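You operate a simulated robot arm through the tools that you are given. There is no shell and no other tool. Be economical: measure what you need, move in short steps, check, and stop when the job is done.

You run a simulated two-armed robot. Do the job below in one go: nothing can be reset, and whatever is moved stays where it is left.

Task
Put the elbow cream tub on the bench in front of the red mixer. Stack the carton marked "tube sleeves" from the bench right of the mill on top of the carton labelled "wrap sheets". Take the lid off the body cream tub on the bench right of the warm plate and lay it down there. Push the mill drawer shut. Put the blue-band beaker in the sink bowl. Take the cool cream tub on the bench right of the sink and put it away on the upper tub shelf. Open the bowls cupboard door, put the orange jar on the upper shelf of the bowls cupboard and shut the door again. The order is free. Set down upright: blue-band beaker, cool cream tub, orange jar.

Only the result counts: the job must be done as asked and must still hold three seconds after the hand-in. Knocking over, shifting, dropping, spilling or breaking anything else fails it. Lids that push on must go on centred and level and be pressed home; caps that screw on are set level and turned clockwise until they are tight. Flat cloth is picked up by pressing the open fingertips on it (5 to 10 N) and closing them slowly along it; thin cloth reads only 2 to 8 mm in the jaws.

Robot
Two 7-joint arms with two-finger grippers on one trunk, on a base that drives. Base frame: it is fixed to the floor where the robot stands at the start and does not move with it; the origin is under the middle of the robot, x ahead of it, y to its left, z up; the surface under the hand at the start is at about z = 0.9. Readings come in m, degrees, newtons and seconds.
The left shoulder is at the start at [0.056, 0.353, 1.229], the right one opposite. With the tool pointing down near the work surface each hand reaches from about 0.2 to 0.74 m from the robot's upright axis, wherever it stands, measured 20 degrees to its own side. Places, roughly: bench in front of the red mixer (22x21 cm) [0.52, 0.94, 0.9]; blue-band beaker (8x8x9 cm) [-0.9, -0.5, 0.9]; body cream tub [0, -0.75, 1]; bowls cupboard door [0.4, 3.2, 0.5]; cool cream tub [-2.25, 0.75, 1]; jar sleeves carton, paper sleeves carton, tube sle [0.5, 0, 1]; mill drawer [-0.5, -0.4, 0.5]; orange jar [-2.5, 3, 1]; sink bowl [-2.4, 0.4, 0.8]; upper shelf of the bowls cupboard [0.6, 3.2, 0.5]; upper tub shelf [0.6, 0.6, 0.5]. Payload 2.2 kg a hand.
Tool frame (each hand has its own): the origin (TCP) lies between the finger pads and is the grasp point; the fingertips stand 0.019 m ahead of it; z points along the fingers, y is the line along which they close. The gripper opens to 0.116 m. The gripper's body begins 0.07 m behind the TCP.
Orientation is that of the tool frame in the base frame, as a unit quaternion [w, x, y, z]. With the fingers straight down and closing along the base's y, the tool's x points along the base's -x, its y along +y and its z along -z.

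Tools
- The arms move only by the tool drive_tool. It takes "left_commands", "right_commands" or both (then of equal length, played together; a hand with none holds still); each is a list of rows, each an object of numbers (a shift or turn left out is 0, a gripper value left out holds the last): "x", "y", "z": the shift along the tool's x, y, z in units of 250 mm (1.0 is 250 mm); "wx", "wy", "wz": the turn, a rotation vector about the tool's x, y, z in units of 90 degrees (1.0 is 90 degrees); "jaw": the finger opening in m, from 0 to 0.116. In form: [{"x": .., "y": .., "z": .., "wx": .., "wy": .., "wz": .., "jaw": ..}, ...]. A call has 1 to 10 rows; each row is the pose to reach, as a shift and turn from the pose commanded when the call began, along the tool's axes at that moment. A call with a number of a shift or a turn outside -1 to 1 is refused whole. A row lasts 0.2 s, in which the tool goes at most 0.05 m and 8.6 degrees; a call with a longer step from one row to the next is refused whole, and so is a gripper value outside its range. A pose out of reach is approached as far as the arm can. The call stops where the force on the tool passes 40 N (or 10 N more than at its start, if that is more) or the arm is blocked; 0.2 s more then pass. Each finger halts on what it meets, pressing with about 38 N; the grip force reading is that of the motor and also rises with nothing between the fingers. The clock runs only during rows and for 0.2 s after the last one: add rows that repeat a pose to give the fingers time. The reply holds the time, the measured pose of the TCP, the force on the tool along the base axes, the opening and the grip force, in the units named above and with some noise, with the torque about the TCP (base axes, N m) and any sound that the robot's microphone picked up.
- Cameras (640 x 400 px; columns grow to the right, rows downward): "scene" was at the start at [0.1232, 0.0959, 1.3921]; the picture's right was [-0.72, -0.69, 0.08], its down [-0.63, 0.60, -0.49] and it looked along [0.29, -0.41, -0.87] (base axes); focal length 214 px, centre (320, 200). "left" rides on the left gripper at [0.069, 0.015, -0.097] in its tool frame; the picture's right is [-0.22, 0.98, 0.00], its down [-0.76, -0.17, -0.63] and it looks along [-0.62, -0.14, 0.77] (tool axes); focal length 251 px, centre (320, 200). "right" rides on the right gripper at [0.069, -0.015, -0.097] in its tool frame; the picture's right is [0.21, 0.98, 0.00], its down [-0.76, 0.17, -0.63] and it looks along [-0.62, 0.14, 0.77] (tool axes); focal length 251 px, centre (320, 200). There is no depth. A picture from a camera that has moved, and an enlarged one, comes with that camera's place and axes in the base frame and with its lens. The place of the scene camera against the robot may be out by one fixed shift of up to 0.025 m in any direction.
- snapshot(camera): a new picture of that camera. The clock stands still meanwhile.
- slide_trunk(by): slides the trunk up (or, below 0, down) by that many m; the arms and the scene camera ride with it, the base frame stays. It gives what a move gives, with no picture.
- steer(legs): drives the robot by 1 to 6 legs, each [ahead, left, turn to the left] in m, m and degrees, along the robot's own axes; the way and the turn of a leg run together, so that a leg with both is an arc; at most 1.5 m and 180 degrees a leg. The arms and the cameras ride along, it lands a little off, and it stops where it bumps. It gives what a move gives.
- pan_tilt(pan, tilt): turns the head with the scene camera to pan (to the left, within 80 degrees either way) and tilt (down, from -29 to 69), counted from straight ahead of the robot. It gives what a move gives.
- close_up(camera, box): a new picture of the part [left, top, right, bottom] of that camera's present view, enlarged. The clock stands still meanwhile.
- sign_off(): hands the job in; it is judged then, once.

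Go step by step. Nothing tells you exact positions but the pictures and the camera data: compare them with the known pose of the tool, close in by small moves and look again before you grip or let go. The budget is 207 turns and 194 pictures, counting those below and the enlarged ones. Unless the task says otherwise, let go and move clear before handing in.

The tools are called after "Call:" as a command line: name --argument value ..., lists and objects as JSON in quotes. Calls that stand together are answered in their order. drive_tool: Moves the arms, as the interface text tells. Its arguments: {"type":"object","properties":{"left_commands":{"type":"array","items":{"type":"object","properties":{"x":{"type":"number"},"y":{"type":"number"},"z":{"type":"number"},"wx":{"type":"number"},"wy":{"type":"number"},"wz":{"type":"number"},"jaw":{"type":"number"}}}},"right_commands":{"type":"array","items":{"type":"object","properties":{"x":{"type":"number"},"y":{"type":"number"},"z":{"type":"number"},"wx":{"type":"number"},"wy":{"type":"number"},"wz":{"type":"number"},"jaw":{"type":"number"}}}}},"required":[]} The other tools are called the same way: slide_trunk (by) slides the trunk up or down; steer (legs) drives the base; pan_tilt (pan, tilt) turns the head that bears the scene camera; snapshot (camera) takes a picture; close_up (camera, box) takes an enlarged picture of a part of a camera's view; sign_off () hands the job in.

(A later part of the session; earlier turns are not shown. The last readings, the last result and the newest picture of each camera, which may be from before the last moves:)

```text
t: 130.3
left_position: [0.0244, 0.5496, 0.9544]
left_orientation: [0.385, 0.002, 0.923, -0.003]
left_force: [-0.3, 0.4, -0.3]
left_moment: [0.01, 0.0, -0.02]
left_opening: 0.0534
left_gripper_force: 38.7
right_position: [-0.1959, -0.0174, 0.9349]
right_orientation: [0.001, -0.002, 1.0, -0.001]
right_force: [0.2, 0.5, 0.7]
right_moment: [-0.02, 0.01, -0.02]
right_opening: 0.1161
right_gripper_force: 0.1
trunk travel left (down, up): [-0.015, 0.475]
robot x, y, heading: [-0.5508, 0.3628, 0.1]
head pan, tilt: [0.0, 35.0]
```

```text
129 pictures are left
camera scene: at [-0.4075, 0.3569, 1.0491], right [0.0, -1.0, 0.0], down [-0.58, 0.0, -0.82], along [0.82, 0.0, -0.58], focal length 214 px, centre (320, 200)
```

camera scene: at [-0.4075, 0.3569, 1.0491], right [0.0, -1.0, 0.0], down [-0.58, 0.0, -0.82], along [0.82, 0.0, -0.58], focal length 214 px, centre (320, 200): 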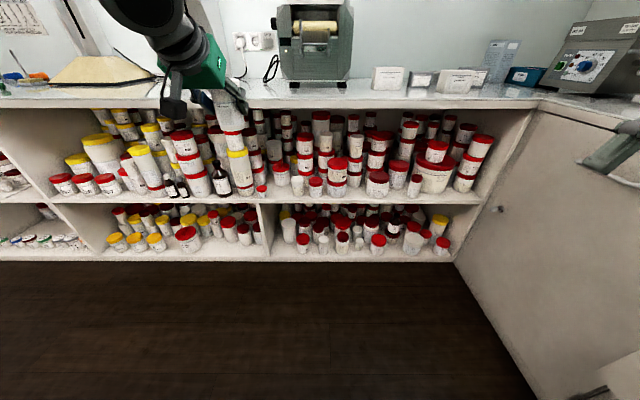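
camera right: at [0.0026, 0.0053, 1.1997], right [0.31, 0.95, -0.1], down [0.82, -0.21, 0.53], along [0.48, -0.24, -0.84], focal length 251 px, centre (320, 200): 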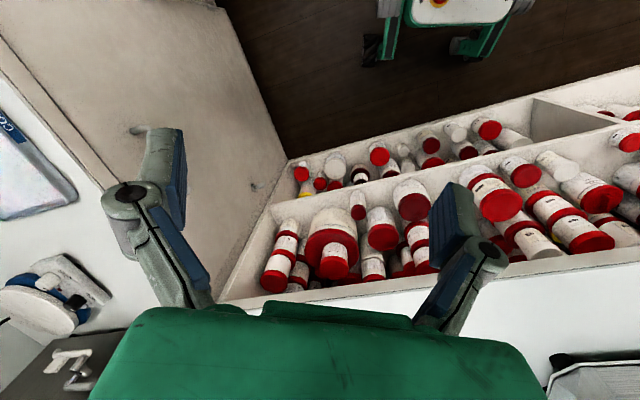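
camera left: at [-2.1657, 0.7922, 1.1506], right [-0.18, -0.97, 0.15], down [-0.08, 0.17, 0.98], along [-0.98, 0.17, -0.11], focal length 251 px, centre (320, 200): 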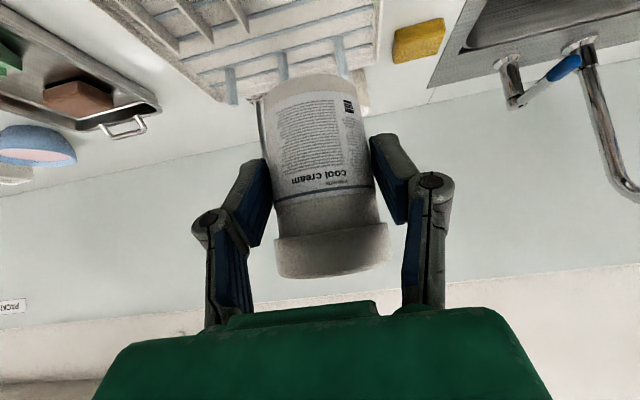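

Driving is accurate. I enlarge the shelf to find and measure a free spot.

Call:
close_up --camera "scene" --box '[220, 140, 348, 220]'

Call:
close_up --camera "scene" --box '[370, 140, 498, 220]'

```text
5.00 times, centred on (284, 180) of scene
camera zoom: at [-0.4075, 0.3569, 1.0491], right [0.0, -1.0, 0.0], down [-0.58, 0.0, -0.82], along [0.82, 0.0, -0.58], focal length 1072 px, centre (500, 300)
```

zoom: 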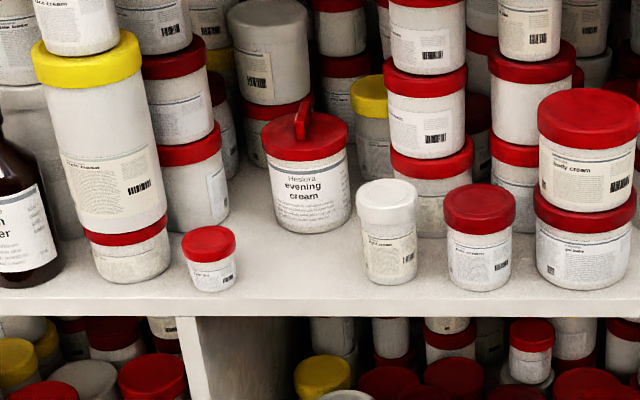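

```text
5.00 times, centred on (434, 180) of scene
camera zoom: at [-0.4075, 0.3569, 1.0491], right [0.0, -1.0, 0.0], down [-0.58, 0.0, -0.82], along [0.82, 0.0, -0.58], focal length 1072 px, centre (-250, 300)
```

zoom: 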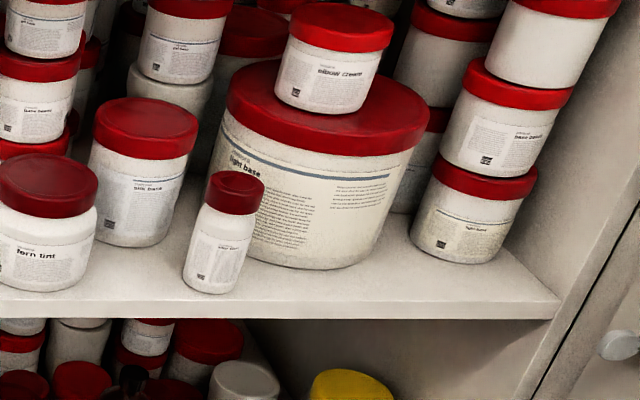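

The tub on top of the big "light base" tub reads "elbow cream". I confirm this and check the camera's offset against the tub in my hand.

Call:
close_up --camera "scene" --box '[415, 135, 455, 165]'

Call:
close_up --camera "scene" --box '[180, 60, 276, 120]'

```text
13.33 times, centred on (435, 150) of scene
camera zoom: at [-0.4075, 0.3569, 1.0491], right [0.0, -1.0, 0.0], down [-0.58, 0.0, -0.82], along [0.82, 0.0, -0.58], focal length 2860 px, centre (-1213, 867)
```

zoom: 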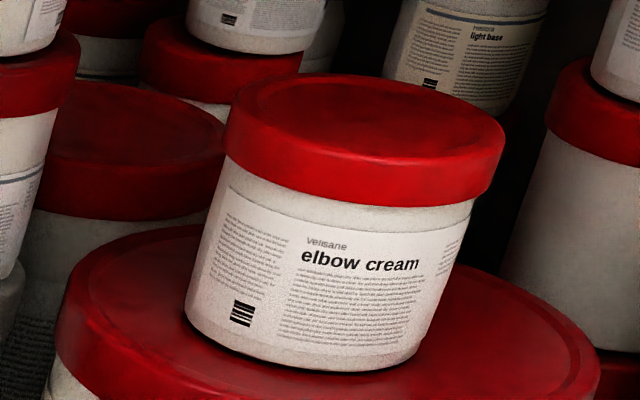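

```text
6.67 times, centred on (228, 90) of scene
camera zoom: at [-0.4075, 0.3569, 1.0491], right [0.0, -1.0, 0.0], down [-0.58, 0.0, -0.82], along [0.82, 0.0, -0.58], focal length 1430 px, centre (933, 933)
```

zoom: 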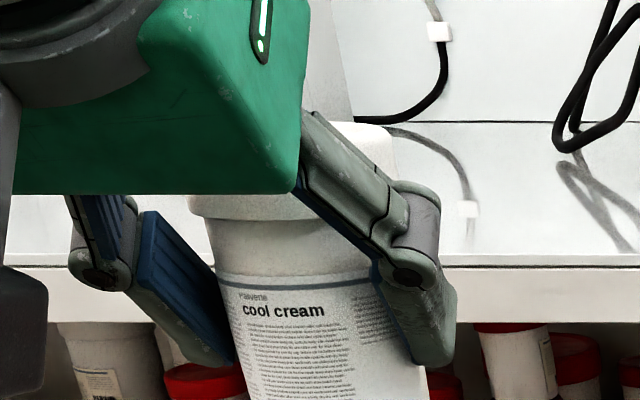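

Elbow cream confirmed on top of the big tub. For the cool cream there is a gap beside the handled evening cream tub at about (0.425, 0.56). I lower the hand in front of the shelf first.

Call:
drive_tool --left_commands '[{"x": 0.13, "z": 0.13}, {"x": 0.26, "z": 0.26}, {"x": 0.39, "z": 0.39}, {"x": 0.52, "z": 0.52}, {"x": 0.52, "z": 0.52}]'

Call:
drive_tool --left_commands '[{"x": 0.13, "z": 0.13}, {"x": 0.26, "z": 0.26}, {"x": 0.39, "z": 0.39}, {"x": 0.52, "z": 0.52}, {"x": 0.52, "z": 0.52}]'

Call:
snapshot --camera "left"

```text
t: 131.5
left_position: [0.0254, 0.5498, 0.77]
left_orientation: [0.387, 0.0, 0.922, -0.004]
left_force: [-1.0, 0.1, -1.5]
left_moment: [0.0, 0.0, -0.01]
left_opening: 0.0535
left_gripper_force: 38.5
right_position: [-0.196, -0.0177, 0.9348]
right_orientation: [0.001, -0.002, 1.0, -0.002]
right_force: [0.1, -0.4, -0.4]
right_moment: [-0.02, 0.0, 0.02]
right_opening: 0.1159
right_gripper_force: 0.1
trunk travel left (down, up): [-0.015, 0.475]
robot x, y, heading: [-0.5528, 0.3661, -0.1]
head pan, tilt: [0.0, 35.0]
```

```text
t: 132.7
left_position: [0.028, 0.5551, 0.5869]
left_orientation: [0.386, -0.01, 0.922, -0.004]
left_force: [0.6, 1.0, -0.3]
left_moment: [0.02, 0.02, 0.01]
left_opening: 0.0536
left_gripper_force: 37.9
right_position: [-0.1965, -0.018, 0.9344]
right_orientation: [0.001, -0.002, 1.0, 0.001]
right_force: [0.4, -0.5, 0.3]
right_moment: [-0.05, 0.02, 0.0]
right_opening: 0.1156
right_gripper_force: 0.0
trunk travel left (down, up): [-0.015, 0.475]
robot x, y, heading: [-0.5493, 0.3643, 0.4]
head pan, tilt: [0.0, 35.0]
```

```text
124 pictures are left
camera left: at [-0.0906, 0.5688, 0.6046], right [0.14, 0.98, 0.14], down [0.08, -0.15, 0.99], along [0.99, -0.12, -0.1], focal length 251 px, centre (320, 200)
```

left: 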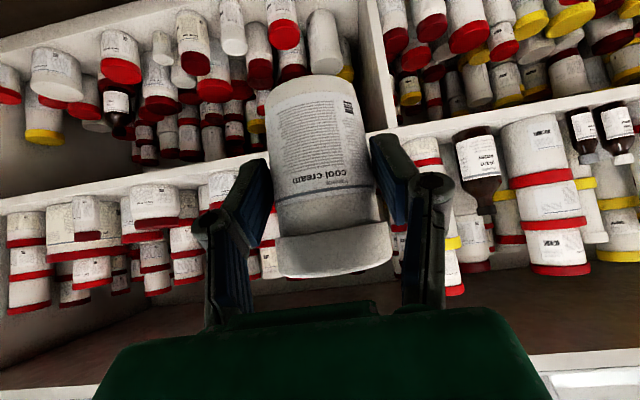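

The shelf top is about z 0.49. I drive forward 0.30 m so the tub nears the shelf edge, then look.

Call:
steer --legs '[[0.27, 0.005, 0]]'

Call:
snapshot --camera "left"

Call:
snapshot --camera "scene"

```text
t: 134.7
left_position: [0.2976, 0.5589, 0.5842]
left_orientation: [0.384, -0.009, 0.923, -0.004]
left_force: [0.3, -0.3, -0.2]
left_moment: [0.0, 0.04, 0.01]
left_opening: 0.0537
left_gripper_force: 38.1
right_position: [0.074, -0.0111, 0.9352]
right_orientation: [0.001, -0.002, 1.0, 0.001]
right_force: [0.1, 0.0, -0.4]
right_moment: [0.01, 0.04, 0.0]
right_opening: 0.1159
right_gripper_force: 0.1
trunk travel left (down, up): [-0.015, 0.475]
robot x, y, heading: [-0.2786, 0.3709, 0.4]
head pan, tilt: [0.0, 35.0]
```

```text
123 pictures are left
camera left: at [0.1789, 0.5736, 0.6029], right [0.14, 0.98, 0.14], down [0.09, -0.15, 0.98], along [0.99, -0.13, -0.11], focal length 251 px, centre (320, 200)
```

left: 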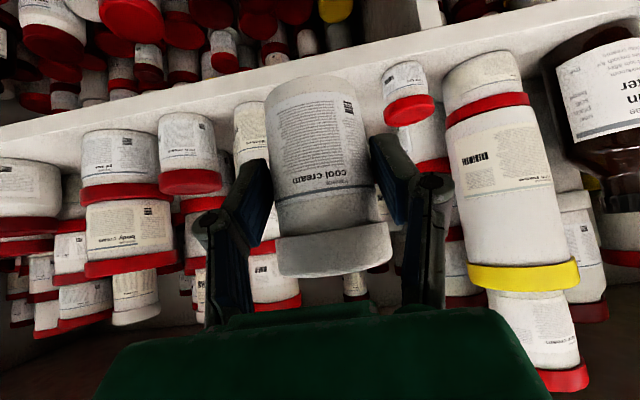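

```text
122 pictures are left
camera scene: at [-0.1366, 0.3617, 1.0489], right [0.0, -1.0, 0.0], down [-0.58, 0.0, -0.82], along [0.82, 0.0, -0.58], focal length 214 px, centre (320, 200)
```

scene: 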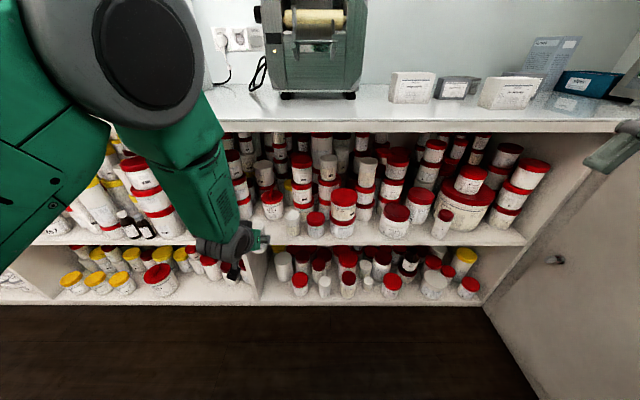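

Cross-checking both cameras, the shelf top is nearer z 0.47, its front edge near x 0.42, and the gap centre near (0.475, 0.568). I drive on 0.12 m and check again.

Call:
steer --legs '[[0.12, 0.009, 0]]'

Call:
snapshot --camera "left"

Call:
close_up --camera "scene" --box '[160, 130, 400, 280]'

```text
t: 135.9
left_position: [0.4174, 0.5694, 0.5864]
left_orientation: [0.385, -0.011, 0.923, -0.006]
left_force: [1.8, -0.8, -0.7]
left_moment: [0.02, 0.0, -0.01]
left_opening: 0.0536
left_gripper_force: 37.8
right_position: [0.1933, -0.0044, 0.9357]
right_orientation: [0.002, -0.003, 1.0, 0.001]
right_force: [0.1, -0.3, -0.1]
right_moment: [0.02, 0.02, -0.01]
right_opening: 0.1161
right_gripper_force: 0.1
trunk travel left (down, up): [-0.015, 0.475]
robot x, y, heading: [-0.156, 0.3824, 0.3]
head pan, tilt: [0.0, 35.0]
```

```text
121 pictures are left
camera left: at [0.299, 0.5825, 0.6043], right [0.14, 0.98, 0.13], down [0.09, -0.15, 0.99], along [0.99, -0.12, -0.1], focal length 251 px, centre (320, 200)
```

left: 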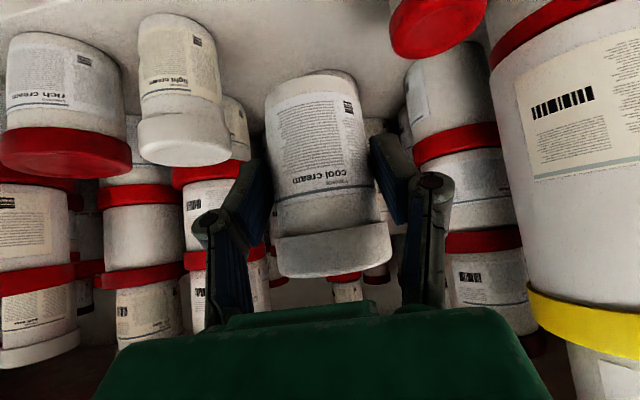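

```text
2.67 times, centred on (280, 205) of scene
camera zoom: at [-0.0155, 0.3695, 1.0489], right [0.0, -1.0, 0.0], down [-0.58, 0.0, -0.82], along [0.82, 0.0, -0.58], focal length 572 px, centre (427, 187)
```

zoom: 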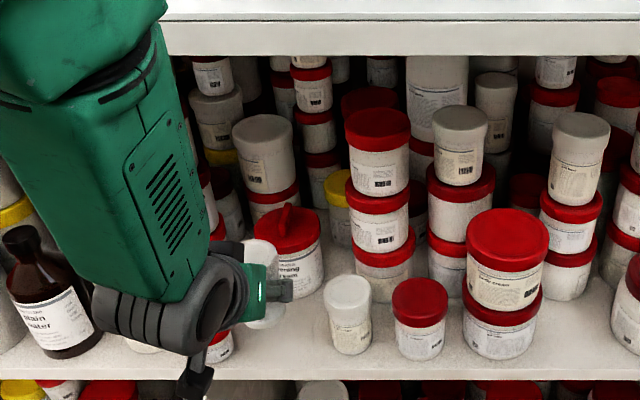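

The gap is clear: white jar edge at y 0.515, small jar at 0.614, handled tub behind at x 0.548. I bring the tub to (0.50, 0.573) above the shelf.

Call:
drive_tool --left_commands '[{"z": 0.11, "x": -0.05, "y": 0.005}, {"z": 0.22, "x": -0.1, "y": 0.01}, {"z": 0.32, "x": -0.15, "y": 0.015}, {"z": 0.32, "x": -0.15, "y": 0.015}]'

Call:
snapshot --camera "left"

Call:
close_up --camera "scene" --box '[200, 160, 328, 240]'

```text
t: 136.9
left_position: [0.4989, 0.5756, 0.5585]
left_orientation: [0.385, -0.011, 0.923, -0.007]
left_force: [-17.7, 1.7, -1.0]
left_moment: [-0.01, 0.12, -0.05]
left_opening: 0.0528
left_gripper_force: 38.0
right_position: [0.1885, -0.0028, 0.9372]
right_orientation: [0.006, -0.003, 1.0, 0.001]
right_force: [0.1, 0.0, -0.1]
right_moment: [-0.01, 0.02, 0.02]
right_opening: 0.1159
right_gripper_force: 0.1
trunk travel left (down, up): [-0.015, 0.475]
robot x, y, heading: [-0.1557, 0.3769, 0.2]
head pan, tilt: [0.0, 35.0]
heard: snap
```

```text
119 pictures are left
camera left: at [0.3798, 0.5884, 0.576], right [0.14, 0.98, 0.13], down [0.08, -0.14, 0.99], along [0.99, -0.12, -0.1], focal length 251 px, centre (320, 200)
```

left: 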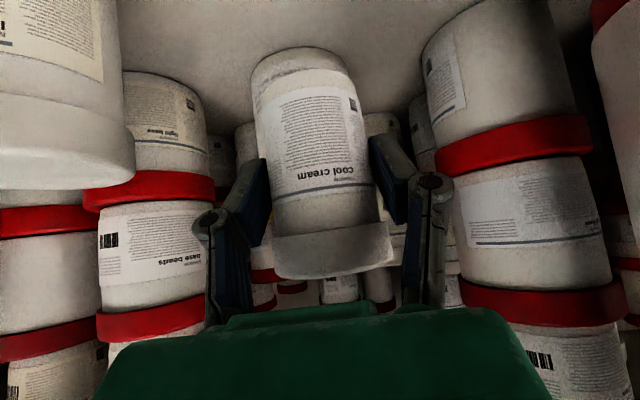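

```text
5.00 times, centred on (264, 200) of scene
camera zoom: at [-0.0176, 0.3711, 1.0492], right [0.0, -1.0, 0.0], down [-0.58, 0.0, -0.82], along [0.82, 0.0, -0.58], focal length 1072 px, centre (600, 200)
```

zoom: 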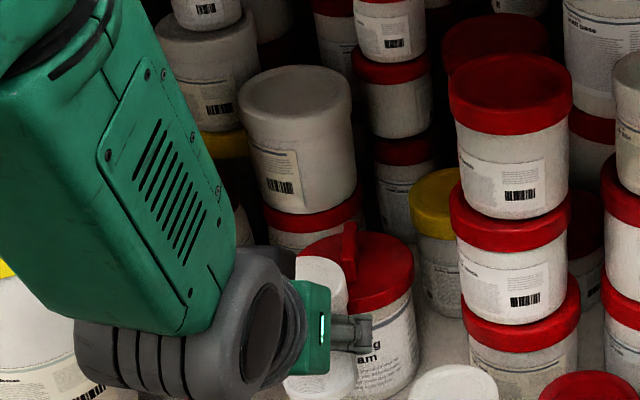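

There was contact with the handled tub behind, and a snap. I back off 2.5 cm at once and inspect.

Call:
drive_tool --left_commands '[{"z": -0.07, "x": 0.07}, {"z": -0.07, "x": 0.07}]'

Call:
close_up --camera "left" --box '[160, 20, 480, 220]'

Call:
close_up --camera "scene" --box '[200, 160, 328, 240]'

```text
t: 137.5
left_position: [0.4758, 0.5745, 0.5602]
left_orientation: [0.387, -0.011, 0.922, -0.007]
left_force: [0.0, 0.9, -1.6]
left_moment: [-0.01, 0.04, -0.01]
left_opening: 0.053
left_gripper_force: 37.9
right_position: [0.1897, -0.0029, 0.9363]
right_orientation: [0.005, -0.003, 1.0, 0.0]
right_force: [-0.8, -0.5, -0.2]
right_moment: [0.0, 0.01, -0.03]
right_opening: 0.116
right_gripper_force: 0.1
trunk travel left (down, up): [-0.015, 0.475]
robot x, y, heading: [-0.1542, 0.3853, 0.1]
head pan, tilt: [0.0, 35.0]
```

```text
2.00 times, centred on (320, 120) of left
camera zoom: at [0.3568, 0.5875, 0.5767], right [0.14, 0.98, 0.13], down [0.08, -0.14, 0.99], along [0.99, -0.12, -0.1], focal length 503 px, centre (320, 360)
```

zoom: 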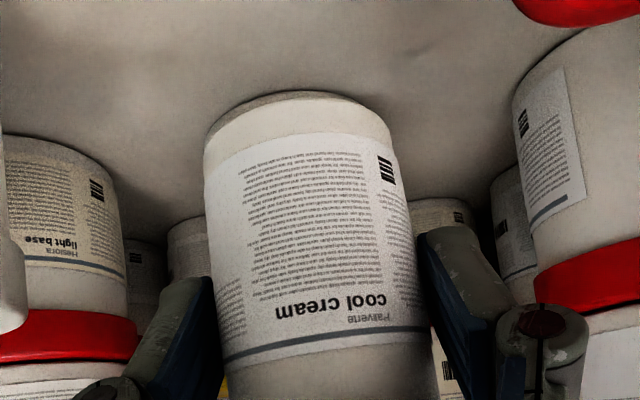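

```text
5.00 times, centred on (264, 200) of scene
camera zoom: at [-0.0159, 0.3707, 1.049], right [0.0, -1.0, 0.0], down [-0.58, 0.0, -0.82], along [0.82, 0.0, -0.58], focal length 1072 px, centre (600, 200)
```

zoom: 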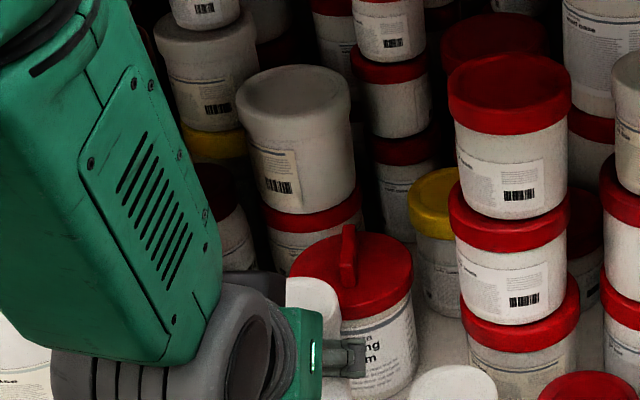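

Everything behind still looks in place and the lids are on. I stay here at x 0.475, shift 6 mm to the right for clearance, and lower gently until the shelf is felt.

Call:
drive_tool --left_commands '[{"y": -0.024}, {"y": -0.024, "x": 0.06, "z": 0.06}, {"y": -0.024, "x": 0.113, "z": 0.113}, {"y": -0.024, "x": 0.113, "z": 0.113}]'

Call:
drive_tool --left_commands '[{"x": 0.011, "z": 0.011}, {"x": 0.023, "z": 0.023}, {"x": 0.023, "z": 0.023}]'

Call:
close_up --camera "left" --box '[120, 0, 520, 250]'

```text
t: 138.5
left_position: [0.4746, 0.5659, 0.5181]
left_orientation: [0.386, -0.01, 0.922, -0.007]
left_force: [-0.2, 0.6, -0.8]
left_moment: [0.01, -0.01, -0.01]
left_opening: 0.053
left_gripper_force: 38.1
right_position: [0.1903, -0.0041, 0.9384]
right_orientation: [0.005, -0.003, 1.0, 0.0]
right_force: [0.6, -0.1, 0.1]
right_moment: [0.01, 0.01, 0.04]
right_opening: 0.1159
right_gripper_force: 0.0
trunk travel left (down, up): [-0.015, 0.475]
robot x, y, heading: [-0.1605, 0.3765, 0.1]
head pan, tilt: [0.0, 35.0]
```

```text
t: 139.3
left_position: [0.475, 0.5673, 0.5107]
left_orientation: [0.386, -0.011, 0.923, -0.007]
left_force: [0.1, 0.0, -0.7]
left_moment: [-0.02, 0.0, -0.01]
left_opening: 0.0526
left_gripper_force: 37.5
right_position: [0.1909, -0.004, 0.9372]
right_orientation: [0.005, -0.003, 1.0, 0.001]
right_force: [-0.1, 0.4, 0.8]
right_moment: [0.0, 0.0, -0.01]
right_opening: 0.1157
right_gripper_force: 0.1
trunk travel left (down, up): [-0.015, 0.475]
robot x, y, heading: [-0.1566, 0.3821, 0.3]
head pan, tilt: [0.0, 35.0]
```

```text
1.60 times, centred on (320, 125) of left
camera zoom: at [0.3559, 0.58, 0.5281], right [0.14, 0.98, 0.13], down [0.08, -0.14, 0.99], along [0.99, -0.12, -0.1], focal length 402 px, centre (320, 320)
```

zoom: 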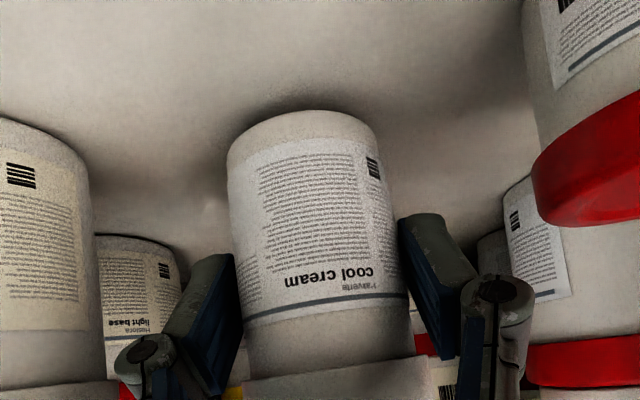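

It is nearly down. I lower in small steps, watching the force.

Call:
drive_tool --left_commands '[{"x": 0.012, "z": 0.012}, {"x": 0.023, "z": 0.023}, {"x": 0.023, "z": 0.023}]'

Call:
drive_tool --left_commands '[{"x": 0.012, "z": 0.012}, {"x": 0.012, "z": 0.012}]'

Call:
close_up --camera "left" --box '[120, 0, 520, 250]'

```text
t: 140.1
left_position: [0.4755, 0.5657, 0.5057]
left_orientation: [0.389, -0.011, 0.921, -0.006]
left_force: [-3.2, 1.9, 16.2]
left_moment: [0.39, 0.28, 0.05]
left_opening: 0.0528
left_gripper_force: 37.9
right_position: [0.1878, -0.0041, 0.9375]
right_orientation: [0.006, -0.002, 1.0, 0.002]
right_force: [-0.2, 0.7, -0.9]
right_moment: [-0.03, -0.02, 0.0]
right_opening: 0.1162
right_gripper_force: 0.1
trunk travel left (down, up): [-0.015, 0.475]
robot x, y, heading: [-0.1538, 0.3841, 0.2]
head pan, tilt: [0.0, 35.0]
```

```text
t: 140.7
left_position: [0.4765, 0.5658, 0.5025]
left_orientation: [0.39, -0.011, 0.921, -0.006]
left_force: [0.8, 0.2, 29.1]
left_moment: [0.14, -0.54, 0.09]
left_opening: 0.0532
left_gripper_force: 38.0
right_position: [0.1874, -0.0047, 0.9367]
right_orientation: [0.006, -0.003, 1.0, 0.001]
right_force: [0.7, 0.2, -0.4]
right_moment: [-0.02, 0.01, 0.03]
right_opening: 0.1157
right_gripper_force: 0.1
trunk travel left (down, up): [-0.015, 0.475]
robot x, y, heading: [-0.1618, 0.3787, 0.0]
head pan, tilt: [0.0, 35.0]
```

```text
1.60 times, centred on (320, 125) of left
camera zoom: at [0.3573, 0.5795, 0.519], right [0.13, 0.98, 0.13], down [0.07, -0.15, 0.99], along [0.99, -0.12, -0.09], focal length 402 px, centre (320, 320)
```

zoom: 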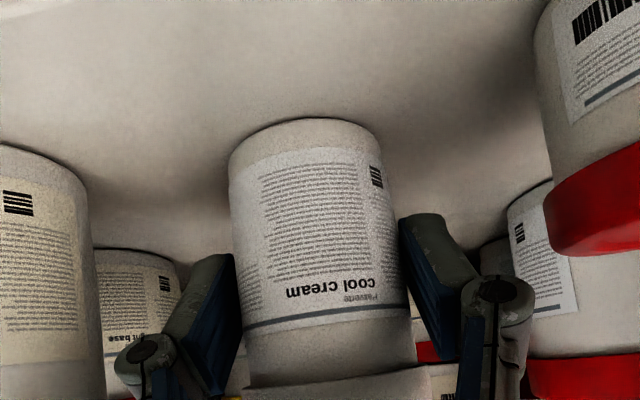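

The tub stands on the shelf. I relieve the pressure and open just enough, then withdraw straight back.

Call:
drive_tool --left_commands '[{"x": -0.012, "z": -0.012}, {"x": -0.012, "z": -0.012, "jaw": 0.06}, {"x": -0.012, "z": -0.012, "jaw": 0.066}, {"x": -0.012, "z": -0.012, "jaw": 0.066}]'

Call:
close_up --camera "left" --box '[120, 0, 520, 250]'

```text
t: 141.7
left_position: [0.4745, 0.566, 0.5021]
left_orientation: [0.385, -0.012, 0.923, -0.007]
left_force: [-0.4, 0.8, -0.3]
left_moment: [0.03, -0.02, 0.0]
left_opening: 0.0663
left_gripper_force: 0.1
right_position: [0.1901, -0.0038, 0.9367]
right_orientation: [0.004, -0.002, 1.0, 0.001]
right_force: [0.7, 1.0, 0.1]
right_moment: [0.02, -0.01, -0.01]
right_opening: 0.1159
right_gripper_force: 0.1
trunk travel left (down, up): [-0.015, 0.475]
robot x, y, heading: [-0.1614, 0.3784, 0.6]
head pan, tilt: [0.0, 35.0]
```

```text
1.60 times, centred on (320, 125) of left
camera zoom: at [0.3555, 0.5801, 0.5198], right [0.14, 0.98, 0.13], down [0.08, -0.14, 0.99], along [0.99, -0.12, -0.1], focal length 402 px, centre (320, 320)
```

zoom: 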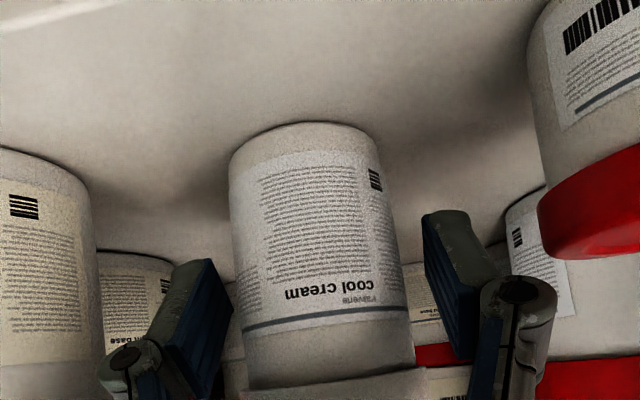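

Both fingers are free of it. I withdraw straight back 12 cm and then verify.

Call:
drive_tool --left_commands '[{"x": 0.05, "z": -0.05}, {"x": 0.12, "z": -0.12}, {"x": 0.2, "z": -0.2}, {"x": 0.3, "z": -0.3}, {"x": 0.4, "z": -0.4}, {"x": 0.4, "z": -0.4}]'

Call:
steer --legs '[[-0.2, 0, 0]]'

Call:
close_up --camera "left" --box '[120, 0, 520, 250]'

Call:
close_up --camera "scene" --box '[200, 120, 520, 280]'

```text
t: 143.1
left_position: [0.3311, 0.5642, 0.5007]
left_orientation: [0.386, -0.011, 0.923, -0.007]
left_force: [0.3, -0.3, -0.4]
left_moment: [-0.02, -0.01, -0.01]
left_opening: 0.0659
left_gripper_force: 0.1
right_position: [0.1898, -0.0032, 0.9369]
right_orientation: [0.005, -0.003, 1.0, 0.001]
right_force: [0.6, 0.0, -0.1]
right_moment: [0.02, 0.01, 0.02]
right_opening: 0.1159
right_gripper_force: 0.0
trunk travel left (down, up): [-0.015, 0.475]
robot x, y, heading: [-0.157, 0.3785, 0.2]
head pan, tilt: [0.0, 35.0]
```

```text
t: 144.7
left_position: [0.1341, 0.5628, 0.5007]
left_orientation: [0.387, -0.01, 0.922, -0.008]
left_force: [-0.3, 0.3, -0.2]
left_moment: [-0.02, 0.0, 0.04]
left_opening: 0.0662
left_gripper_force: 0.1
right_position: [-0.0107, -0.0043, 0.9371]
right_orientation: [0.004, -0.002, 1.0, 0.001]
right_force: [0.3, 0.2, -0.1]
right_moment: [-0.01, -0.04, 0.02]
right_opening: 0.1161
right_gripper_force: 0.1
trunk travel left (down, up): [-0.015, 0.475]
robot x, y, heading: [-0.3531, 0.3789, 0.4]
head pan, tilt: [0.0, 35.0]
```

```text
1.60 times, centred on (320, 125) of left
camera zoom: at [0.0157, 0.577, 0.5192], right [0.14, 0.98, 0.13], down [0.08, -0.14, 0.99], along [0.99, -0.12, -0.1], focal length 402 px, centre (320, 320)
```

zoom: 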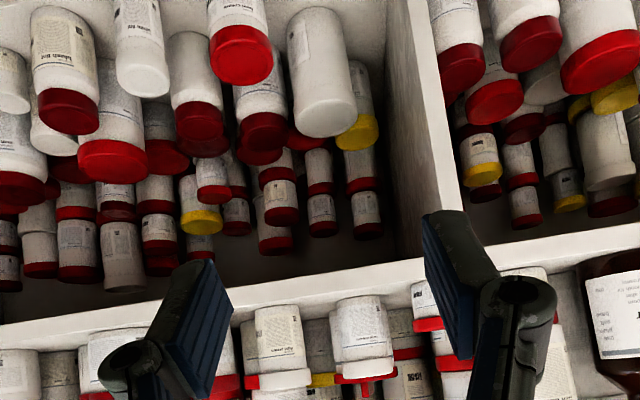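

```text
2.00 times, centred on (360, 200) of scene
camera zoom: at [-0.216, 0.3703, 1.0492], right [0.0, -1.0, 0.0], down [-0.58, 0.0, -0.82], along [0.82, 0.0, -0.58], focal length 429 px, centre (240, 200)
```

zoom: 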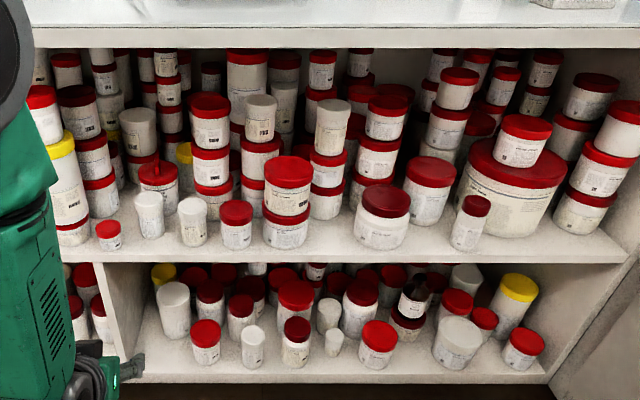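

The cool cream stands upright on the shelf, nothing else disturbed. Next the elbow cream at about (0.61, -0.21), top z 0.657. I reposition with the robot at heading -40 so the left arm can reach it, and orient the tool along +x.

Call:
drive_tool --left_commands '[{"x": -0.13, "z": -0.13}, {"x": -0.26, "z": -0.26}, {"x": -0.4, "z": -0.4, "jaw": 0.116}, {"x": -0.4, "z": -0.4, "jaw": 0.116}]'

Call:
steer --legs '[[0, 0, -40.4], [0.12, -0.02, 0]]'

Call:
drive_tool --left_commands '[{"wx": -0.062, "wz": -0.062}, {"wx": -0.125, "wz": -0.125}, {"wx": -0.188, "wz": -0.188}, {"wx": -0.25, "wz": -0.25}, {"wx": -0.314, "wz": -0.314}, {"wx": -0.314, "wz": -0.314}]'

Call:
snapshot --camera "left"

```text
t: 145.7
left_position: [0.1306, 0.5676, 0.6431]
left_orientation: [0.387, -0.011, 0.922, -0.006]
left_force: [0.1, 0.4, -0.1]
left_moment: [0.01, -0.01, 0.01]
left_opening: 0.1158
left_gripper_force: 0.0
right_position: [-0.0105, -0.0047, 0.9371]
right_orientation: [0.005, -0.003, 1.0, 0.002]
right_force: [-0.4, -0.7, -0.9]
right_moment: [0.02, 0.02, -0.03]
right_opening: 0.1159
right_gripper_force: 0.1
trunk travel left (down, up): [-0.015, 0.475]
robot x, y, heading: [-0.3545, 0.3835, 0.4]
head pan, tilt: [0.0, 35.0]
```

```text
t: 148.8
left_position: [0.2189, 0.1168, 0.6417]
left_orientation: [0.359, 0.307, 0.87, -0.141]
left_force: [0.4, 0.4, -0.3]
left_moment: [0.0, -0.01, -0.02]
left_opening: 0.1159
left_gripper_force: 0.0
right_position: [-0.2578, -0.2272, 0.9392]
right_orientation: [0.005, 0.342, 0.94, -0.001]
right_force: [0.0, 0.5, -0.1]
right_moment: [-0.03, 0.04, -0.03]
right_opening: 0.116
right_gripper_force: 0.1
trunk travel left (down, up): [-0.015, 0.475]
robot x, y, heading: [-0.277, 0.2844, -39.9]
head pan, tilt: [0.0, 35.0]
```

```text
t: 150.2
left_position: [0.2247, 0.1207, 0.6466]
left_orientation: [0.362, -0.039, 0.931, -0.018]
left_force: [0.1, 0.8, -0.1]
left_moment: [-0.01, -0.02, 0.0]
left_opening: 0.1162
left_gripper_force: 0.1
right_position: [-0.2621, -0.2261, 0.9354]
right_orientation: [0.004, 0.342, 0.94, 0.002]
right_force: [0.9, 0.5, -0.7]
right_moment: [0.0, -0.03, -0.03]
right_opening: 0.1161
right_gripper_force: 0.1
trunk travel left (down, up): [-0.015, 0.475]
robot x, y, heading: [-0.2761, 0.289, -40.1]
head pan, tilt: [0.0, 35.0]
```

```text
110 pictures are left
camera left: at [0.1067, 0.1305, 0.6707], right [0.1, 0.99, 0.08], down [0.14, -0.1, 0.99], along [0.99, -0.09, -0.15], focal length 251 px, centre (320, 200)
```

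left: 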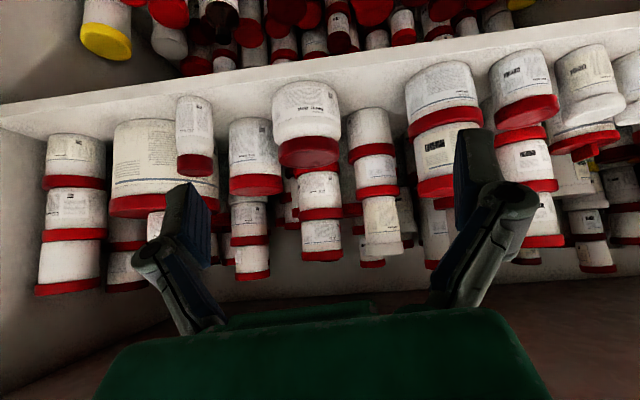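

The elbow tub is off to the right of this view. I tuck the right hand up and back so it clears the right bench, then shift the base toward the corner.

Call:
drive_tool --right_commands '[{"x": 0.1, "y": 0.05, "z": -0.15}, {"x": 0.2, "y": 0.1, "z": -0.3}, {"x": 0.32, "y": 0.15, "z": -0.4}, {"x": 0.44, "y": 0.22, "z": -0.45}, {"x": 0.56, "y": 0.3, "z": -0.45}, {"x": 0.56, "y": 0.3, "z": -0.45}]'

Call:
steer --legs '[[0.25, -0.05, 0]]'

Call:
drive_tool --left_commands '[{"y": -0.12}, {"y": -0.24}, {"y": -0.36}, {"y": -0.4}, {"y": -0.4}]'

Call:
snapshot --camera "left"

Call:
snapshot --camera "scene"

```text
t: 151.6
left_position: [0.2248, 0.1212, 0.6493]
left_orientation: [0.363, -0.04, 0.931, -0.019]
left_force: [-0.7, 0.0, -0.3]
left_moment: [0.02, -0.01, -0.06]
left_opening: 0.116
left_gripper_force: 0.0
right_position: [-0.338, -0.2329, 1.0836]
right_orientation: [0.005, 0.343, 0.939, 0.0]
right_force: [-0.1, 0.4, -1.2]
right_moment: [0.0, 0.05, 0.01]
right_opening: 0.116
right_gripper_force: 0.0
right hand out of reach, approached as far as the arm can: row 1, 2, 3, 4, 5, 6
trunk travel left (down, up): [-0.015, 0.475]
robot x, y, heading: [-0.2789, 0.2873, -40.1]
head pan, tilt: [0.0, 35.0]
```

```text
t: 153.4
left_position: [0.385, -0.0778, 0.6486]
left_orientation: [0.363, -0.039, 0.931, -0.02]
left_force: [-0.1, -0.1, -0.3]
left_moment: [0.01, 0.01, 0.01]
left_opening: 0.1161
left_gripper_force: 0.0
right_position: [-0.1766, -0.4288, 1.0845]
right_orientation: [0.006, 0.341, 0.94, -0.001]
right_force: [0.3, -0.1, 0.6]
right_moment: [-0.02, 0.02, 0.03]
right_opening: 0.1161
right_gripper_force: 0.1
trunk travel left (down, up): [-0.015, 0.475]
robot x, y, heading: [-0.1199, 0.0878, -40.1]
head pan, tilt: [0.0, 35.0]
```

```text
t: 154.6
left_position: [0.3876, -0.1767, 0.6572]
left_orientation: [0.365, -0.04, 0.93, -0.019]
left_force: [-0.1, 0.6, -0.2]
left_moment: [0.06, 0.02, -0.02]
left_opening: 0.116
left_gripper_force: 0.1
right_position: [-0.1801, -0.4289, 1.0849]
right_orientation: [0.008, 0.341, 0.94, 0.0]
right_force: [-0.5, -0.2, 0.4]
right_moment: [-0.01, 0.01, -0.02]
right_opening: 0.1163
right_gripper_force: 0.1
trunk travel left (down, up): [-0.015, 0.475]
robot x, y, heading: [-0.1186, 0.0868, -40.1]
head pan, tilt: [0.0, 35.0]
```

```text
109 pictures are left
camera left: at [0.2699, -0.1675, 0.6796], right [0.1, 0.99, 0.08], down [0.13, -0.09, 0.99], along [0.99, -0.09, -0.14], focal length 251 px, centre (320, 200)
```

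left: 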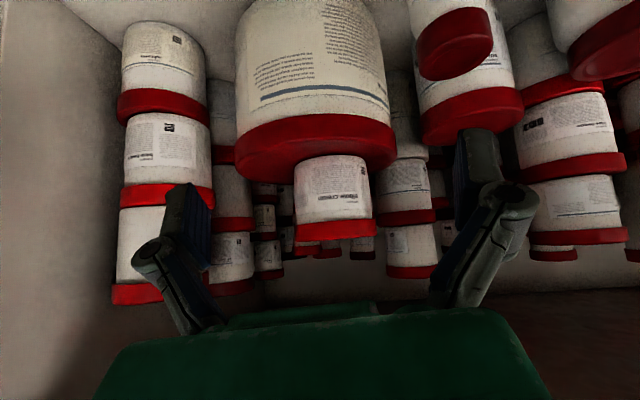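

```text
108 pictures are left
camera scene: at [-0.0093, -0.004, 1.0491], right [-0.65, -0.76, 0.0], down [-0.44, 0.37, -0.82], along [0.62, -0.53, -0.58], focal length 214 px, centre (320, 200)
```

scene: 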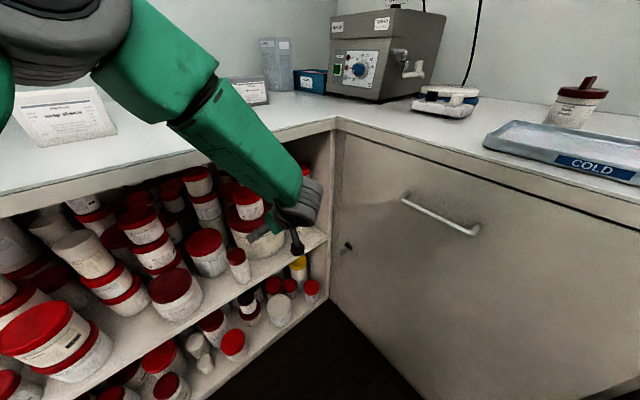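

The elbow tub sits at about (0.58, -0.18), z 0.60 to 0.68. I flatten the tool's pitch to pass under the bench and move 7 cm forward for a second view.

Call:
drive_tool --left_commands '[{"wy": -0.08, "z": 0.08, "x": -0.09}, {"wy": -0.167, "z": 0.19, "x": -0.204}, {"wy": -0.167, "z": 0.19, "x": -0.204}]'

Call:
snapshot --camera "left"

```text
t: 155.4
left_position: [0.4577, -0.1719, 0.6576]
left_orientation: [0.484, -0.042, 0.874, -0.015]
left_force: [0.8, 0.0, 1.1]
left_moment: [-0.03, -0.02, 0.01]
left_opening: 0.1159
left_gripper_force: 0.0
right_position: [-0.1814, -0.4287, 1.0863]
right_orientation: [0.007, 0.341, 0.94, -0.001]
right_force: [0.2, -1.1, 0.6]
right_moment: [0.04, -0.01, 0.03]
right_opening: 0.1159
right_gripper_force: 0.1
trunk travel left (down, up): [-0.015, 0.475]
robot x, y, heading: [-0.1192, 0.0911, -40.4]
head pan, tilt: [0.0, 35.0]
```

```text
107 pictures are left
camera left: at [0.3379, -0.1645, 0.6484], right [0.06, 0.99, 0.12], down [-0.13, -0.11, 0.99], along [0.99, -0.07, 0.12], focal length 251 px, centre (320, 200)
```

left: 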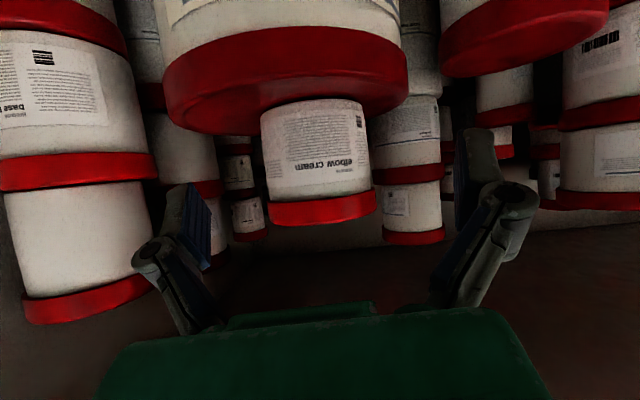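

Two views give the tub at (0.515, -0.173), z 0.616–0.681, about 8 cm wide. I level the tool's roll, set the opening to 0.095 and advance around it.

Call:
drive_tool --left_commands '[{"wz": 0.056, "wx": 0.009, "jaw": 0.096}, {"wz": 0.056, "wx": 0.009, "jaw": 0.096, "z": 0.05, "x": -0.015}, {"wz": 0.056, "wx": 0.009, "z": 0.1, "x": -0.03}, {"wz": 0.056, "wx": 0.009, "z": 0.1, "x": -0.03}]'

Call:
snapshot --camera "left"

```text
t: 156.4
left_position: [0.484, -0.1727, 0.65]
left_orientation: [0.483, 0.0, 0.876, 0.001]
left_force: [-0.1, 0.4, 0.0]
left_moment: [0.0, -0.01, 0.01]
left_opening: 0.0957
left_gripper_force: 0.1
right_position: [-0.1809, -0.4291, 1.084]
right_orientation: [0.008, 0.342, 0.94, 0.0]
right_force: [0.2, -1.0, 0.0]
right_moment: [0.0, -0.01, -0.02]
right_opening: 0.116
right_gripper_force: 0.0
trunk travel left (down, up): [-0.015, 0.475]
robot x, y, heading: [-0.1179, 0.0906, -40.1]
head pan, tilt: [0.0, 35.0]
```

```text
106 pictures are left
camera left: at [0.3639, -0.1569, 0.642], right [0.11, 0.98, 0.18], down [-0.13, -0.17, 0.98], along [0.98, -0.14, 0.11], focal length 251 px, centre (320, 200)
```

left: 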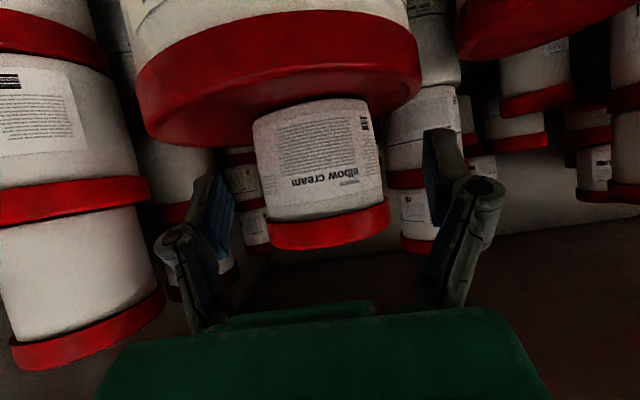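

Well centred. I advance the last 4.5 cm and look before closing.

Call:
drive_tool --left_commands '[{"z": 0.06, "x": -0.025}, {"z": 0.12, "x": -0.05}, {"z": 0.171, "x": -0.074}, {"z": 0.171, "x": -0.074}]'

Call:
snapshot --camera "left"

```text
t: 157.4
left_position: [0.5282, -0.1714, 0.6433]
left_orientation: [0.483, 0.0, 0.876, 0.0]
left_force: [0.3, 0.8, 0.1]
left_moment: [-0.02, 0.01, 0.03]
left_opening: 0.096
left_gripper_force: 0.1
right_position: [-0.1804, -0.4278, 1.0845]
right_orientation: [0.008, 0.341, 0.94, -0.001]
right_force: [-1.1, 0.6, -0.5]
right_moment: [0.01, 0.02, 0.03]
right_opening: 0.1159
right_gripper_force: 0.1
trunk travel left (down, up): [-0.015, 0.475]
robot x, y, heading: [-0.1188, 0.0909, -40.2]
head pan, tilt: [0.0, 35.0]
```

```text
105 pictures are left
camera left: at [0.4096, -0.1568, 0.6349], right [0.11, 0.98, 0.18], down [-0.13, -0.17, 0.98], along [0.98, -0.14, 0.11], focal length 251 px, centre (320, 200)
```

left: 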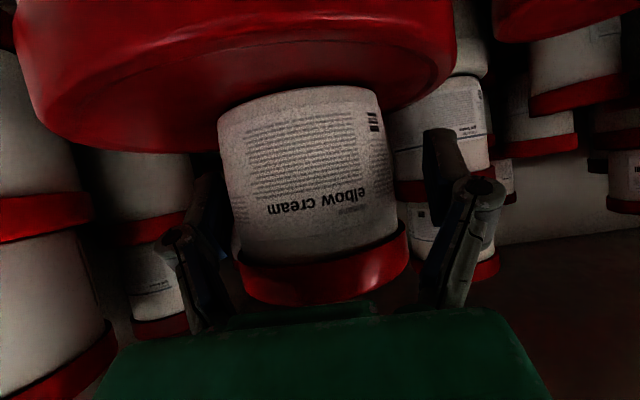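

The tub is right between the fingers. I close, raise it 2 cm, and withdraw straight back along the same path.

Call:
drive_tool --left_commands '[{"jaw": 0.085}, {"jaw": 0.075}, {"jaw": 0.065}, {"jaw": 0.055}, {"jaw": 0.055}]'

Call:
drive_tool --left_commands '[{"z": -0.021, "x": -0.034}, {"z": -0.042, "x": -0.068}, {"z": -0.042, "x": -0.068}]'

Call:
snapshot --camera "left"

```text
t: 158.6
left_position: [0.5293, -0.1714, 0.6433]
left_orientation: [0.484, 0.0, 0.875, 0.0]
left_force: [-0.3, -0.1, -0.1]
left_moment: [-0.11, -0.06, -0.05]
left_opening: 0.0809
left_gripper_force: 37.8
right_position: [-0.1806, -0.4286, 1.0851]
right_orientation: [0.008, 0.342, 0.94, -0.001]
right_force: [-0.9, -0.2, 0.2]
right_moment: [0.01, -0.02, 0.03]
right_opening: 0.116
right_gripper_force: 0.1
trunk travel left (down, up): [-0.015, 0.475]
robot x, y, heading: [-0.1189, 0.0869, -40.2]
head pan, tilt: [0.0, 35.0]
```

```text
t: 159.4
left_position: [0.529, -0.1723, 0.6616]
left_orientation: [0.483, 0.0, 0.875, 0.0]
left_force: [0.1, -0.5, -1.7]
left_moment: [0.02, 0.03, 0.03]
left_opening: 0.0808
left_gripper_force: 38.3
right_position: [-0.1815, -0.4287, 1.0857]
right_orientation: [0.008, 0.341, 0.94, 0.0]
right_force: [0.1, -0.6, 0.2]
right_moment: [0.01, 0.0, 0.0]
right_opening: 0.1159
right_gripper_force: 0.0
trunk travel left (down, up): [-0.015, 0.475]
robot x, y, heading: [-0.1195, 0.0896, -40.2]
head pan, tilt: [0.0, 35.0]
```

```text
104 pictures are left
camera left: at [0.4097, -0.1571, 0.6547], right [0.11, 0.98, 0.18], down [-0.13, -0.17, 0.98], along [0.98, -0.14, 0.11], focal length 251 px, centre (320, 200)
```

left: 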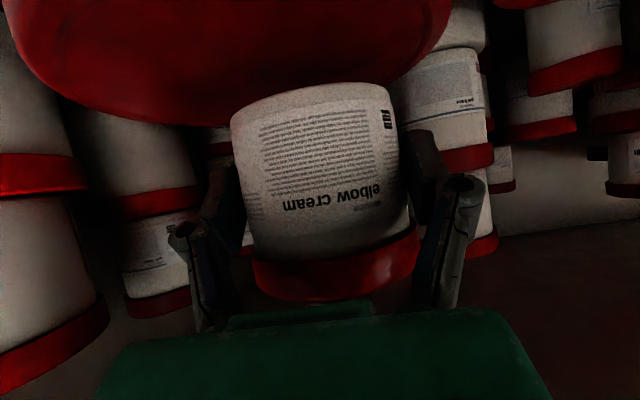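

Lifted cleanly. I withdraw, back away, turn to heading 0, raise the trunk and go to the place before the red mixer.

Call:
drive_tool --left_commands '[{"z": -0.1, "x": 0.062}, {"z": -0.22, "x": 0.137}, {"z": -0.34, "x": 0.212}, {"z": -0.46, "x": 0.287}, {"z": -0.56, "x": 0.35}, {"z": -0.56, "x": 0.35}]'

Call:
steer --legs '[[-0.3, 0, 0], [0, 0, 40.2], [0, 0.48, 0]]'

Call:
slide_trunk --by 0.2

Call:
pan_tilt --pan 15 --tilt 35

Call:
snapshot --camera "scene"

```text
t: 160.8
left_position: [0.3652, -0.1718, 0.6648]
left_orientation: [0.483, 0.001, 0.875, -0.001]
left_force: [0.2, -0.3, -2.0]
left_moment: [0.01, 0.03, -0.01]
left_opening: 0.0809
left_gripper_force: 38.3
right_position: [-0.1789, -0.4289, 1.0848]
right_orientation: [0.008, 0.342, 0.94, -0.001]
right_force: [-0.4, 0.9, -1.1]
right_moment: [-0.01, 0.0, -0.03]
right_opening: 0.1161
right_gripper_force: 0.0
trunk travel left (down, up): [-0.015, 0.475]
robot x, y, heading: [-0.1199, 0.0881, -40.2]
head pan, tilt: [0.0, 35.0]
```

```text
t: 167.2
left_position: [0.1935, 0.8638, 0.6643]
left_orientation: [0.454, -0.298, 0.823, 0.166]
left_force: [-0.5, 0.1, -2.2]
left_moment: [0.04, 0.0, 0.0]
left_opening: 0.0805
left_gripper_force: 38.4
right_position: [-0.0596, 0.3121, 1.082]
right_orientation: [0.007, 0.001, 1.0, 0.007]
right_force: [0.4, -0.1, 0.2]
right_moment: [0.05, 0.01, 0.05]
right_opening: 0.116
right_gripper_force: 0.1
trunk travel left (down, up): [-0.015, 0.475]
robot x, y, heading: [-0.3464, 0.7559, -0.1]
head pan, tilt: [0.0, 35.0]
```

```text
t: 169.3
left_position: [0.1919, 0.8676, 0.8643]
left_orientation: [0.454, -0.3, 0.823, 0.164]
left_force: [0.0, 0.0, -2.6]
left_moment: [0.02, 0.08, -0.01]
left_opening: 0.0806
left_gripper_force: 38.2
right_position: [-0.0597, 0.319, 1.2855]
right_orientation: [0.007, 0.0, 1.0, 0.005]
right_force: [0.4, -0.4, -0.5]
right_moment: [0.03, -0.01, 0.01]
right_opening: 0.1161
right_gripper_force: 0.0
trunk travel left (down, up): [-0.215, 0.275]
robot x, y, heading: [-0.3465, 0.755, -0.2]
head pan, tilt: [0.0, 35.0]
```

```text
t: 170.1
left_position: [0.1919, 0.8682, 0.8654]
left_orientation: [0.455, -0.299, 0.823, 0.164]
left_force: [0.7, 0.1, -1.9]
left_moment: [-0.01, 0.01, -0.03]
left_opening: 0.0805
left_gripper_force: 37.5
right_position: [-0.0616, 0.3191, 1.2855]
right_orientation: [0.007, 0.001, 1.0, 0.005]
right_force: [0.7, -0.6, 0.4]
right_moment: [-0.04, 0.01, 0.02]
right_opening: 0.1159
right_gripper_force: 0.1
trunk travel left (down, up): [-0.215, 0.275]
robot x, y, heading: [-0.3477, 0.7549, -0.2]
head pan, tilt: [15.0, 35.0]
```

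```text
103 pictures are left
camera scene: at [-0.2059, 0.7677, 1.2491], right [0.26, -0.97, 0.0], down [-0.56, -0.15, -0.82], along [0.79, 0.21, -0.58], focal length 214 px, centre (320, 200)
```

scene: 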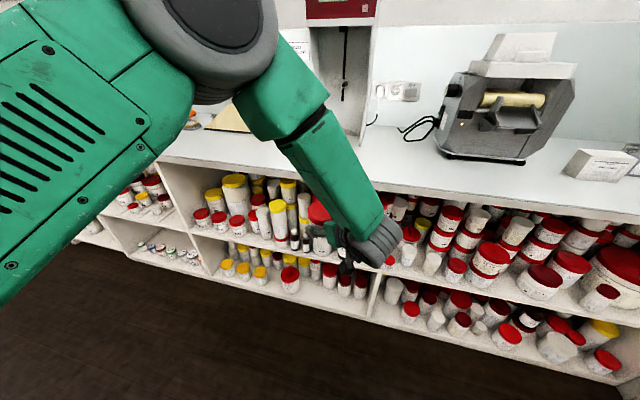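

I turn the tool back to point straight ahead and raise it above bench height, then look at the target place.

Call:
drive_tool --left_commands '[{"wx": 0.07, "wz": 0.044, "x": -0.08, "z": -0.05}, {"wx": 0.14, "wz": 0.088, "x": -0.17, "z": -0.105}, {"wx": 0.21, "wz": 0.131, "x": -0.25, "z": -0.156}, {"wx": 0.28, "wz": 0.175, "x": -0.34, "z": -0.212}, {"wx": 0.34, "wz": 0.2125, "x": -0.44, "z": -0.275}, {"wx": 0.377, "wz": 0.2356, "x": -0.47, "z": -0.294}, {"wx": 0.377, "wz": 0.2356, "x": -0.47, "z": -0.294}]'

Call:
snapshot --camera "left"

```text
t: 171.7
left_position: [0.1931, 0.8679, 1.0039]
left_orientation: [0.485, 0.0, 0.875, -0.003]
left_force: [-1.0, 0.8, -2.1]
left_moment: [0.01, 0.0, 0.01]
left_opening: 0.0801
left_gripper_force: 38.3
right_position: [-0.062, 0.32, 1.2846]
right_orientation: [0.008, 0.001, 1.0, 0.005]
right_force: [0.4, 0.3, -0.9]
right_moment: [0.03, 0.01, 0.02]
right_opening: 0.1163
right_gripper_force: 0.0
trunk travel left (down, up): [-0.215, 0.275]
robot x, y, heading: [-0.3444, 0.7539, -0.2]
head pan, tilt: [15.0, 35.0]
```

```text
102 pictures are left
camera left: at [0.0729, 0.8835, 0.9961], right [0.12, 0.98, 0.18], down [-0.13, -0.16, 0.98], along [0.98, -0.14, 0.11], focal length 251 px, centre (320, 200)
```

left: 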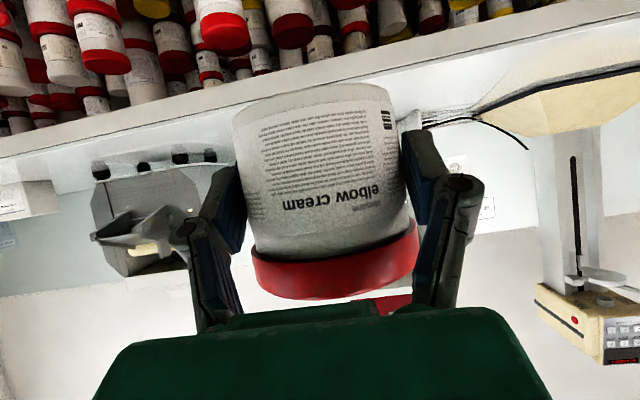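

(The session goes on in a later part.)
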